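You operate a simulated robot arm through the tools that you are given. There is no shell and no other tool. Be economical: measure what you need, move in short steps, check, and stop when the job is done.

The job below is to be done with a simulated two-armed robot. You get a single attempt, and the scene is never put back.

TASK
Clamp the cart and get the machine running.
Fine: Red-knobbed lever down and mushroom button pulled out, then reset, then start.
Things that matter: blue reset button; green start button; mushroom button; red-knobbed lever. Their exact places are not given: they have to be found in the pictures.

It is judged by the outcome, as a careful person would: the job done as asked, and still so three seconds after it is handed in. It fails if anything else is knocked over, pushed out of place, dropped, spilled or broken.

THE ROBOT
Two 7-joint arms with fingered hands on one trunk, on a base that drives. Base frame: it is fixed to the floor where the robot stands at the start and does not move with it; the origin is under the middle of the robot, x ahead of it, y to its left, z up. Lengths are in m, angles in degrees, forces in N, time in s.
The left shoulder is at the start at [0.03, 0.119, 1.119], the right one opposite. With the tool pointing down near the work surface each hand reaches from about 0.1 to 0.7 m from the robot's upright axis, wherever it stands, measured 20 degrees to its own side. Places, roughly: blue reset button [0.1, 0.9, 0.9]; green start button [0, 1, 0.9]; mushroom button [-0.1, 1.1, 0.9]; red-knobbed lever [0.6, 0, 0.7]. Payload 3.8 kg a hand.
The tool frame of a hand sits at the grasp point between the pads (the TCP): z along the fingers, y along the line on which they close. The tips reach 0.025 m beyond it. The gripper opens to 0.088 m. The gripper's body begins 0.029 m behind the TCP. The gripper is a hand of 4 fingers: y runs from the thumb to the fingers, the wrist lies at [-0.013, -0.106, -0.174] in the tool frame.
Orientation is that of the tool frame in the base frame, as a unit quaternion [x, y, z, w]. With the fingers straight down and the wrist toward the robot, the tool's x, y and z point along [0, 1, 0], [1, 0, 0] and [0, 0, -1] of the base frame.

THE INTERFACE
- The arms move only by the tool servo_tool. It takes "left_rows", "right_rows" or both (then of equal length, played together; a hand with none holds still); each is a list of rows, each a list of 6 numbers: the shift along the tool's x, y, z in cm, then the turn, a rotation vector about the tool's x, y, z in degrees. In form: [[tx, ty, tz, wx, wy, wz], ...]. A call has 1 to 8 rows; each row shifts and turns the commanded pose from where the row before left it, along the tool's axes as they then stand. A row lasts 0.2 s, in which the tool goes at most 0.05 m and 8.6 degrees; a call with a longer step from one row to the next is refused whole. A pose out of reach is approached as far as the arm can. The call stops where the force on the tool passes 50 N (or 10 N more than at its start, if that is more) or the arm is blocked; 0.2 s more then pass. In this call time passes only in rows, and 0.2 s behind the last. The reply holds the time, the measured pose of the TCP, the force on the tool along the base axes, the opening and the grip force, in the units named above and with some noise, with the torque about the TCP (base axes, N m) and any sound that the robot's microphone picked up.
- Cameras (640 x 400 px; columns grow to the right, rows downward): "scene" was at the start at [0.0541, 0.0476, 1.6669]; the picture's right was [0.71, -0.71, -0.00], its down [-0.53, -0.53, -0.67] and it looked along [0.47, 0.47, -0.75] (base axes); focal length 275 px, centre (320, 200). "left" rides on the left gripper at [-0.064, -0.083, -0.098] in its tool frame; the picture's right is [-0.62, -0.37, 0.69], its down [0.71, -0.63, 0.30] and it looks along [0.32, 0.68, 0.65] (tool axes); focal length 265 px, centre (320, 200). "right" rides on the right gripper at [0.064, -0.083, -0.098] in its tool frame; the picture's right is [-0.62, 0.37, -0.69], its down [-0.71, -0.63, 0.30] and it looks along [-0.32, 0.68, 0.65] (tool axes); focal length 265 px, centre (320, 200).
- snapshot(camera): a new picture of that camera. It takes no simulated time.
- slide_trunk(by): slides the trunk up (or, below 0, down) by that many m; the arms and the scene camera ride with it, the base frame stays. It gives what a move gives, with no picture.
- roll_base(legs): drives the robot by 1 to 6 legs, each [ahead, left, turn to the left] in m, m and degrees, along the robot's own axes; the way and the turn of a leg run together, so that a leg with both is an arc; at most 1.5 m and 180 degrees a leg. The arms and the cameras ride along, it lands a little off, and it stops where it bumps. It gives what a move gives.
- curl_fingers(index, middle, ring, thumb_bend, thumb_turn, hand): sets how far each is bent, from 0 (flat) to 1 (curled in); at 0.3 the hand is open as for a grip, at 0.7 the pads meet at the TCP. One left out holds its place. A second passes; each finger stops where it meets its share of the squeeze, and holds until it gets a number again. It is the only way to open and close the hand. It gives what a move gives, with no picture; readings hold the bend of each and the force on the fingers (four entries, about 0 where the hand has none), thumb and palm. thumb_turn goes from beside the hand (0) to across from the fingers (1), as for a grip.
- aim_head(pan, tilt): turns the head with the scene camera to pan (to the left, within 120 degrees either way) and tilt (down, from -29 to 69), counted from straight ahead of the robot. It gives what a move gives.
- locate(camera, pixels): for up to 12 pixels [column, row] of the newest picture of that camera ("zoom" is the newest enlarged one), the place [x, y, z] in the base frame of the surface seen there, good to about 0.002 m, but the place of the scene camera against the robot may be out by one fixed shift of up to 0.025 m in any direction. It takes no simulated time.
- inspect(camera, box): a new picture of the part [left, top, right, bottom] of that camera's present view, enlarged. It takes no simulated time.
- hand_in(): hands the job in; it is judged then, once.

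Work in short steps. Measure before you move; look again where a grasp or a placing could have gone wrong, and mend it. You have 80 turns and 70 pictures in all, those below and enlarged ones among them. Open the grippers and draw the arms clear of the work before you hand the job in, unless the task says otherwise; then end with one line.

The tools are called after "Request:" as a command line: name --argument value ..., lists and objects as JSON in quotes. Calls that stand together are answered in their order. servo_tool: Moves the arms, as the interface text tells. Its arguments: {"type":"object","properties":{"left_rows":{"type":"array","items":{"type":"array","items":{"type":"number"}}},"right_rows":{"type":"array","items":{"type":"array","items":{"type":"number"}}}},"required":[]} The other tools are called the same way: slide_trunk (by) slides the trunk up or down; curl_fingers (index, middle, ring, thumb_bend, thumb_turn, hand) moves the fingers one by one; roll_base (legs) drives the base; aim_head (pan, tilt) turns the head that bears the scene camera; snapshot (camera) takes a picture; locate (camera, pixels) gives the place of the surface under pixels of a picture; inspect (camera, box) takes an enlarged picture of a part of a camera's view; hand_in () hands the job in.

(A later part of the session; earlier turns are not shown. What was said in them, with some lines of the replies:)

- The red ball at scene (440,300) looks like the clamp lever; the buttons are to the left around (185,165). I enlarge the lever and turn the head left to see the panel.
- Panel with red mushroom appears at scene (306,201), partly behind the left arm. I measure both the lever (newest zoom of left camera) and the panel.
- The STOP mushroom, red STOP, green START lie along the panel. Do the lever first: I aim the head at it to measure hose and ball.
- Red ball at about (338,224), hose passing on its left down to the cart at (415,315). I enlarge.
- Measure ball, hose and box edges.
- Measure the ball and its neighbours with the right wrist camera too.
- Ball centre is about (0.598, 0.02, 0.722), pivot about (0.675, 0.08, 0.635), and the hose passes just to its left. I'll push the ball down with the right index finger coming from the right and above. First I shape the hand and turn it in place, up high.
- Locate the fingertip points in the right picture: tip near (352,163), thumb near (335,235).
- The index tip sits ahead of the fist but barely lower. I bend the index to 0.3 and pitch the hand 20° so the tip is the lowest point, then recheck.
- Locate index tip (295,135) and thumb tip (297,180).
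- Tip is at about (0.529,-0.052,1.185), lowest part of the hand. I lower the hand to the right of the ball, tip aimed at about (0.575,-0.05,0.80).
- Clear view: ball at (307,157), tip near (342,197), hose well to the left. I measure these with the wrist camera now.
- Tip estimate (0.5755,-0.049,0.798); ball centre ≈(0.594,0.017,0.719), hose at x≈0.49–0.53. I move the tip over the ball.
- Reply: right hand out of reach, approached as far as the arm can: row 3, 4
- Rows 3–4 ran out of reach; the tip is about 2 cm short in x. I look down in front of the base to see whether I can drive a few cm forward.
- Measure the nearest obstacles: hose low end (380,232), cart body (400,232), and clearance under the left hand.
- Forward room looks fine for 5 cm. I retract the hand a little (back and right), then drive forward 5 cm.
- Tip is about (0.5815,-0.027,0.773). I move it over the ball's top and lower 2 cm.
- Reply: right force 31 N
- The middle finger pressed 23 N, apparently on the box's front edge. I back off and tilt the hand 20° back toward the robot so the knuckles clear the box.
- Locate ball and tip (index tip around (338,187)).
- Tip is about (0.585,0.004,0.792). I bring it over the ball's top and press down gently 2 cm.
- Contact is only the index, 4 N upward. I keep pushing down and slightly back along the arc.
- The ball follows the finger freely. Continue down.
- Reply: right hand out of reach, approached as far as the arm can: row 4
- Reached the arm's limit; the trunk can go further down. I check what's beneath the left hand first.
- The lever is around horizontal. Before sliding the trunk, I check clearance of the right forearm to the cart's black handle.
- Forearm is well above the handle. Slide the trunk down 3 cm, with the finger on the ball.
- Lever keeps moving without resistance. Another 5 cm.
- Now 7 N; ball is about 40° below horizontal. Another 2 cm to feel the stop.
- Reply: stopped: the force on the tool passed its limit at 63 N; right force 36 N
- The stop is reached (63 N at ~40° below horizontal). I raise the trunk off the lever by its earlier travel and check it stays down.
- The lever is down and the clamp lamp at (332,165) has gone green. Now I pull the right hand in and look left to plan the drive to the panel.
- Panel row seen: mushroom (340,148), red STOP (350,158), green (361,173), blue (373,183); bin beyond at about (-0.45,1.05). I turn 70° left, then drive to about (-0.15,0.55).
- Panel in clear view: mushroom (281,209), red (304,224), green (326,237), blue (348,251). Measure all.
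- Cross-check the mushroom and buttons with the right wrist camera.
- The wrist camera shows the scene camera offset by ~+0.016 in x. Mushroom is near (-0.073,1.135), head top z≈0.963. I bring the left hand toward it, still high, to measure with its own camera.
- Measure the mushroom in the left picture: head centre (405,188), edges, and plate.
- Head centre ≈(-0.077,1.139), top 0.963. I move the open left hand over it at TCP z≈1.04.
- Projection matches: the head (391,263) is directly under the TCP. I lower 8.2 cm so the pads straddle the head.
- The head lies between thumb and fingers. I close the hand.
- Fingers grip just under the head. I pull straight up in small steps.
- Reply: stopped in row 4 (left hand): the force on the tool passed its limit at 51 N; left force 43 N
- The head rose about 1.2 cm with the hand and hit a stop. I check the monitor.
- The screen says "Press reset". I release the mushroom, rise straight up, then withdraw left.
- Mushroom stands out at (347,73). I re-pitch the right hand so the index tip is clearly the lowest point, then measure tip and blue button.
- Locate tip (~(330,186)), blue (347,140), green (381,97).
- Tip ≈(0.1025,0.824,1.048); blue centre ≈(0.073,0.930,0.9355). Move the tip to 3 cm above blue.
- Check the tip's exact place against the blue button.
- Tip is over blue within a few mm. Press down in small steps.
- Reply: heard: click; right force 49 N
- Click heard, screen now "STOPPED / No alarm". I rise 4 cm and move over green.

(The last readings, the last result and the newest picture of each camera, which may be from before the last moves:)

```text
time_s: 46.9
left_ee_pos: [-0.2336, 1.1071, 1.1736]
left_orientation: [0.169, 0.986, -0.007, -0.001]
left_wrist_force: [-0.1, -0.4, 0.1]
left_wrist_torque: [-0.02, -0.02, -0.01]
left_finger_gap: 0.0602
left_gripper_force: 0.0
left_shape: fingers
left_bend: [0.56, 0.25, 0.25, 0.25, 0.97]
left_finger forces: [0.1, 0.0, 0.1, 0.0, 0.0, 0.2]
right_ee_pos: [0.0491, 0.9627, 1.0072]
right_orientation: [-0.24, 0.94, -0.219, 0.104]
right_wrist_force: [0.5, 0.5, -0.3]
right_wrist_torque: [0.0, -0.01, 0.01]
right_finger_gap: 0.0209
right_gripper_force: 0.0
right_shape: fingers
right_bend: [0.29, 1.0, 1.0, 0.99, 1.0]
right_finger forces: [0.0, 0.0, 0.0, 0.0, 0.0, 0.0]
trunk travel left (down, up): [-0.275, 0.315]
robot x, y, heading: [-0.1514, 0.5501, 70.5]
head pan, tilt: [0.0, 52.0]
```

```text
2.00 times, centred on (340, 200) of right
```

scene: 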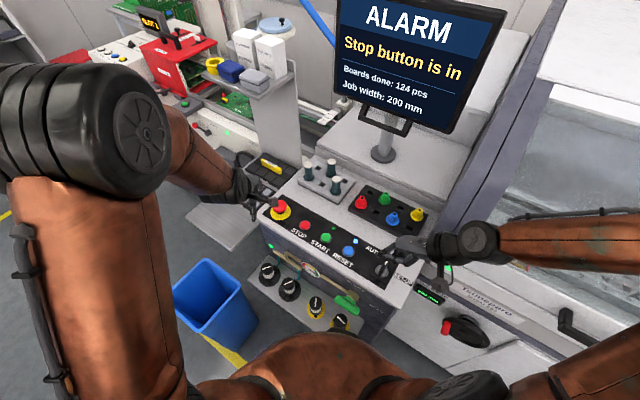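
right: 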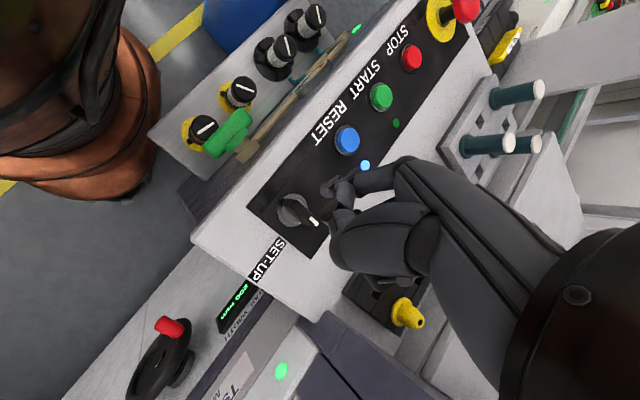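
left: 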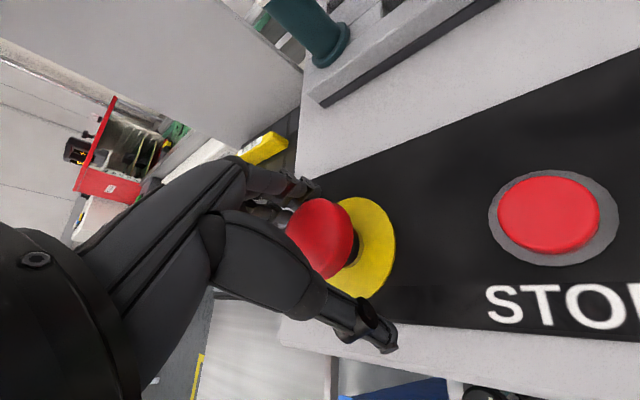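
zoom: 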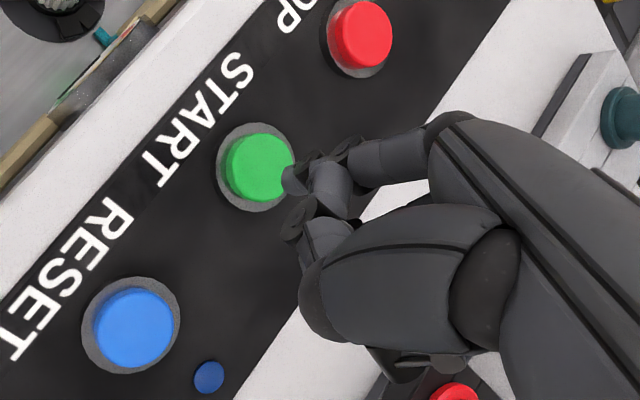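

Same relative view as with blue: tip is over green. Press down to the same depth.

Request:
servo_tool --right_rows '[[0.09, 0.46, 0.88, 0, 0, 0], [0.09, 0.46, 0.88, 0, 0, 0], [0.09, 0.46, 0.88, 0, 0, 0], [0.03, 0.14, 0.27, 0, 0, 0], [0.03, 0.14, 0.27, 0, 0, 0], [0.03, 0.14, 0.27, 0, 0, 0]]'

Request:
inspect --camera "scene" --box '[240, 0, 520, 280]'

```text
time_s: 48.3
left_ee_pos: [-0.2332, 1.103, 1.1767]
left_orientation: [0.17, 0.985, -0.005, -0.002]
left_wrist_force: [0.1, -0.1, -0.1]
left_wrist_torque: [0.0, -0.01, 0.0]
left_finger_gap: 0.0603
left_gripper_force: 0.0
left_shape: fingers
left_bend: [0.56, 0.25, 0.25, 0.25, 0.97]
left_finger forces: [0.0, 0.0, 0.1, 0.0, 0.0, 0.0]
right_ee_pos: [0.047, 0.9631, 0.9723]
right_orientation: [-0.24, 0.942, -0.212, 0.105]
right_wrist_force: [-2.6, -1.9, 37.1]
right_wrist_torque: [1.19, 0.88, 0.08]
right_finger_gap: 0.0205
right_gripper_force: 18.4
right_shape: fingers
right_bend: [0.3, 1.0, 1.0, 0.99, 1.0]
right_finger forces: [37.4, 0.0, 0.0, 0.1, 0.1, 0.0]
trunk travel left (down, up): [-0.275, 0.315]
robot x, y, heading: [-0.1525, 0.5519, 70.3]
head pan, tilt: [0.0, 52.0]
heard: click
```

```text
1.43 times, centred on (380, 140) of scene
```

zoom: 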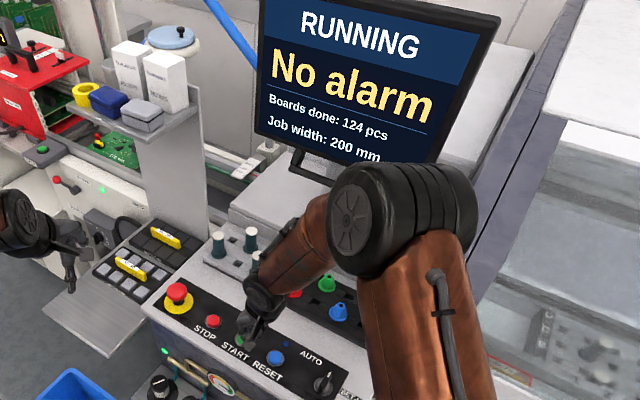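

Screen shows RUNNING. I lift the right hand clear and draw both hands back, then open the fingers.

Request:
servo_tool --right_rows '[[-0.3, -1.53, -2.94, 0, 0, 0], [-0.3, -1.53, -2.94, 0, 0, 0], [-0.3, -1.53, -2.94, 0, 0, 0], [-0.3, -1.53, -2.94, 0, 0, 0], [1.85, -2.5, 0.27, 0, 0, 0], [1.85, -2.5, 0.27, 0, 0, 0], [1.85, -2.5, 0.27, 0, 0, 0]]'

Request:
curl_fingers --hand "right" --index 0.3 --middle 0.3 --ring 0.3 --thumb_bend 0.3

Request:
curl_fingers --hand "left" --index 0.3 --middle 0.3 --ring 0.3 --thumb_bend 0.3

Request:
snapshot --camera "scene"

```text
time_s: 49.9
left_ee_pos: [-0.2337, 1.105, 1.174]
left_orientation: [0.169, 0.986, -0.005, -0.002]
left_wrist_force: [0.5, -0.8, 0.0]
left_wrist_torque: [0.02, -0.02, 0.02]
left_finger_gap: 0.0599
left_gripper_force: 0.0
left_shape: fingers
left_bend: [0.56, 0.25, 0.25, 0.25, 0.97]
left_finger forces: [0.0, 0.1, 0.0, 0.1, 0.0, 0.0]
right_ee_pos: [0.0346, 0.8711, 1.125]
right_orientation: [-0.239, 0.941, -0.218, 0.103]
right_wrist_force: [0.0, 0.5, -0.7]
right_wrist_torque: [-0.03, 0.03, -0.03]
right_finger_gap: 0.0207
right_gripper_force: 0.1
right_shape: fingers
right_bend: [0.29, 1.0, 1.0, 0.99, 1.0]
right_finger forces: [0.0, 0.0, 0.0, 0.1, 0.0, 0.0]
trunk travel left (down, up): [-0.275, 0.315]
robot x, y, heading: [-0.1538, 0.5499, 70.5]
head pan, tilt: [0.0, 52.0]
```

```text
time_s: 50.9
left_ee_pos: [-0.2327, 1.1053, 1.1747]
left_orientation: [0.17, 0.985, -0.007, -0.002]
left_wrist_force: [0.0, -0.2, 0.2]
left_wrist_torque: [0.0, 0.03, 0.02]
left_finger_gap: 0.0598
left_gripper_force: 0.1
left_shape: fingers
left_bend: [0.56, 0.25, 0.25, 0.25, 0.97]
left_finger forces: [0.1, 0.0, 0.0, 0.0, 0.0, 0.0]
right_ee_pos: [0.0341, 0.8731, 1.1242]
right_orientation: [-0.24, 0.94, -0.218, 0.103]
right_wrist_force: [-0.2, 0.0, 0.2]
right_wrist_torque: [0.01, 0.01, -0.03]
right_finger_gap: 0.0848
right_gripper_force: 0.1
right_shape: fingers
right_bend: [0.3, 0.3, 0.3, 0.3, 0.98]
right_finger forces: [0.1, 0.0, 0.0, 0.0, 0.0, 0.1]
trunk travel left (down, up): [-0.275, 0.315]
robot x, y, heading: [-0.1544, 0.5504, 70.3]
head pan, tilt: [0.0, 52.0]
```

```text
time_s: 51.9
left_ee_pos: [-0.2341, 1.1059, 1.174]
left_orientation: [0.17, 0.985, -0.007, -0.002]
left_wrist_force: [0.3, -0.5, 0.4]
left_wrist_torque: [0.0, -0.02, -0.04]
left_finger_gap: 0.0848
left_gripper_force: 0.1
left_shape: fingers
left_bend: [0.3, 0.3, 0.3, 0.3, 0.97]
left_finger forces: [0.0, 0.0, 0.0, 0.0, 0.0, 0.1]
right_ee_pos: [0.034, 0.8725, 1.1243]
right_orientation: [-0.24, 0.94, -0.217, 0.104]
right_wrist_force: [-0.7, -0.2, -0.6]
right_wrist_torque: [-0.02, 0.0, -0.03]
right_finger_gap: 0.0848
right_gripper_force: 0.0
right_shape: fingers
right_bend: [0.3, 0.3, 0.3, 0.3, 0.98]
right_finger forces: [0.1, 0.0, 0.0, 0.0, 0.0, 0.0]
trunk travel left (down, up): [-0.275, 0.315]
robot x, y, heading: [-0.1535, 0.5481, 70.5]
head pan, tilt: [0.0, 52.0]
```

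```text
10 pictures are left
```

scene: 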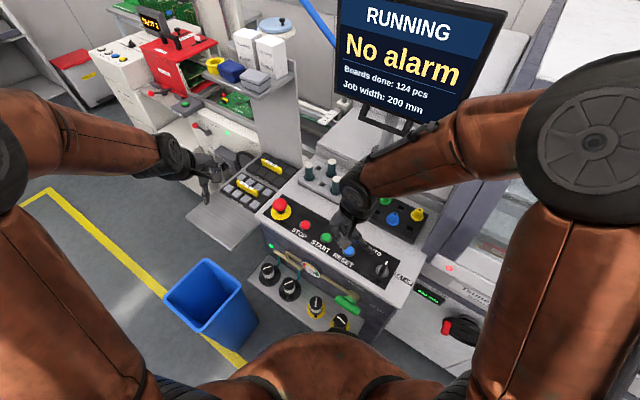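

Running, nothing disturbed. I back the base up 0.2 m to be well clear and take a last look at lever and screen.

Request:
roll_base --legs '[[-0.2, 0, 0]]'

Request:
snapshot --camera "scene"

Request:
aim_head --pan -80 --tilt 40

Request:
snapshot --camera "scene"

```text
time_s: 53.5
left_ee_pos: [-0.2999, 0.9165, 1.1744]
left_orientation: [0.171, 0.985, -0.007, -0.002]
left_wrist_force: [-0.4, -0.7, 0.5]
left_wrist_torque: [0.01, -0.01, -0.01]
left_finger_gap: 0.0847
left_gripper_force: 0.1
left_shape: fingers
left_bend: [0.3, 0.3, 0.3, 0.3, 0.97]
left_finger forces: [0.0, 0.1, 0.0, 0.0, 0.0, 0.0]
right_ee_pos: [-0.032, 0.6838, 1.1242]
right_orientation: [-0.241, 0.94, -0.217, 0.103]
right_wrist_force: [0.1, -0.2, 0.4]
right_wrist_torque: [0.0, 0.0, 0.02]
right_finger_gap: 0.085
right_gripper_force: 0.1
right_shape: fingers
right_bend: [0.3, 0.3, 0.3, 0.3, 0.98]
right_finger forces: [0.1, 0.0, 0.0, 0.0, 0.1, 0.0]
trunk travel left (down, up): [-0.275, 0.315]
robot x, y, heading: [-0.2212, 0.3649, 70.5]
head pan, tilt: [0.0, 52.0]
```

```text
9 pictures are left
```

scene: 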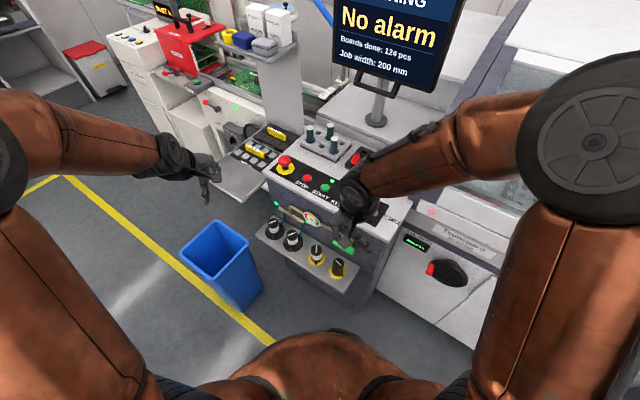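

```text
time_s: 55.0
left_ee_pos: [-0.3007, 0.9172, 1.1749]
left_orientation: [0.17, 0.985, -0.007, -0.003]
left_wrist_force: [-1.0, -0.4, -0.4]
left_wrist_torque: [0.01, -0.02, -0.01]
left_finger_gap: 0.0849
left_gripper_force: 0.1
left_shape: fingers
left_bend: [0.3, 0.3, 0.3, 0.3, 0.97]
left_finger forces: [0.0, 0.0, 0.1, 0.0, 0.0, 0.0]
right_ee_pos: [-0.0313, 0.6843, 1.1247]
right_orientation: [-0.24, 0.941, -0.217, 0.103]
right_wrist_force: [0.5, 0.4, 0.1]
right_wrist_torque: [0.0, -0.01, 0.03]
right_finger_gap: 0.0851
right_gripper_force: 0.1
right_shape: fingers
right_bend: [0.3, 0.3, 0.3, 0.3, 0.98]
right_finger forces: [0.0, 0.1, 0.0, 0.0, 0.0, 0.0]
trunk travel left (down, up): [-0.275, 0.315]
robot x, y, heading: [-0.217, 0.3652, 70.6]
head pan, tilt: [-80.0, 40.0]
```

```text
8 pictures are left
```

scene: 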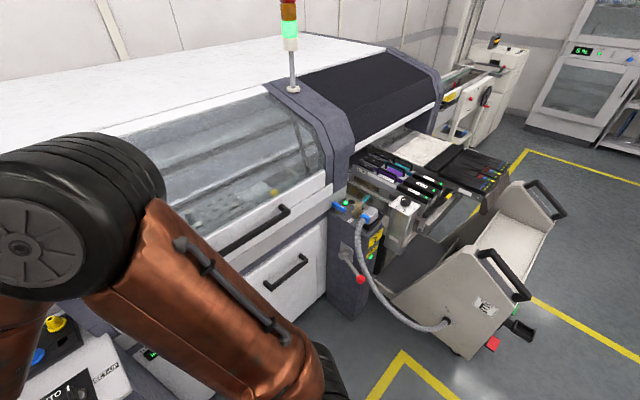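

The lever is still down at (360,279) with a green lamp, the tower light is green, and the screen reads no alarm. Both hands are open and clear, so I hand in.

Request:
hand_in

```text
The job is handed in.
```

The cart is clamped and the machine is running: lever down, mushroom button pulled out, then reset and start pressed. The screen shows RUNNING with no alarm, and the clamp lamp and tower light are green.
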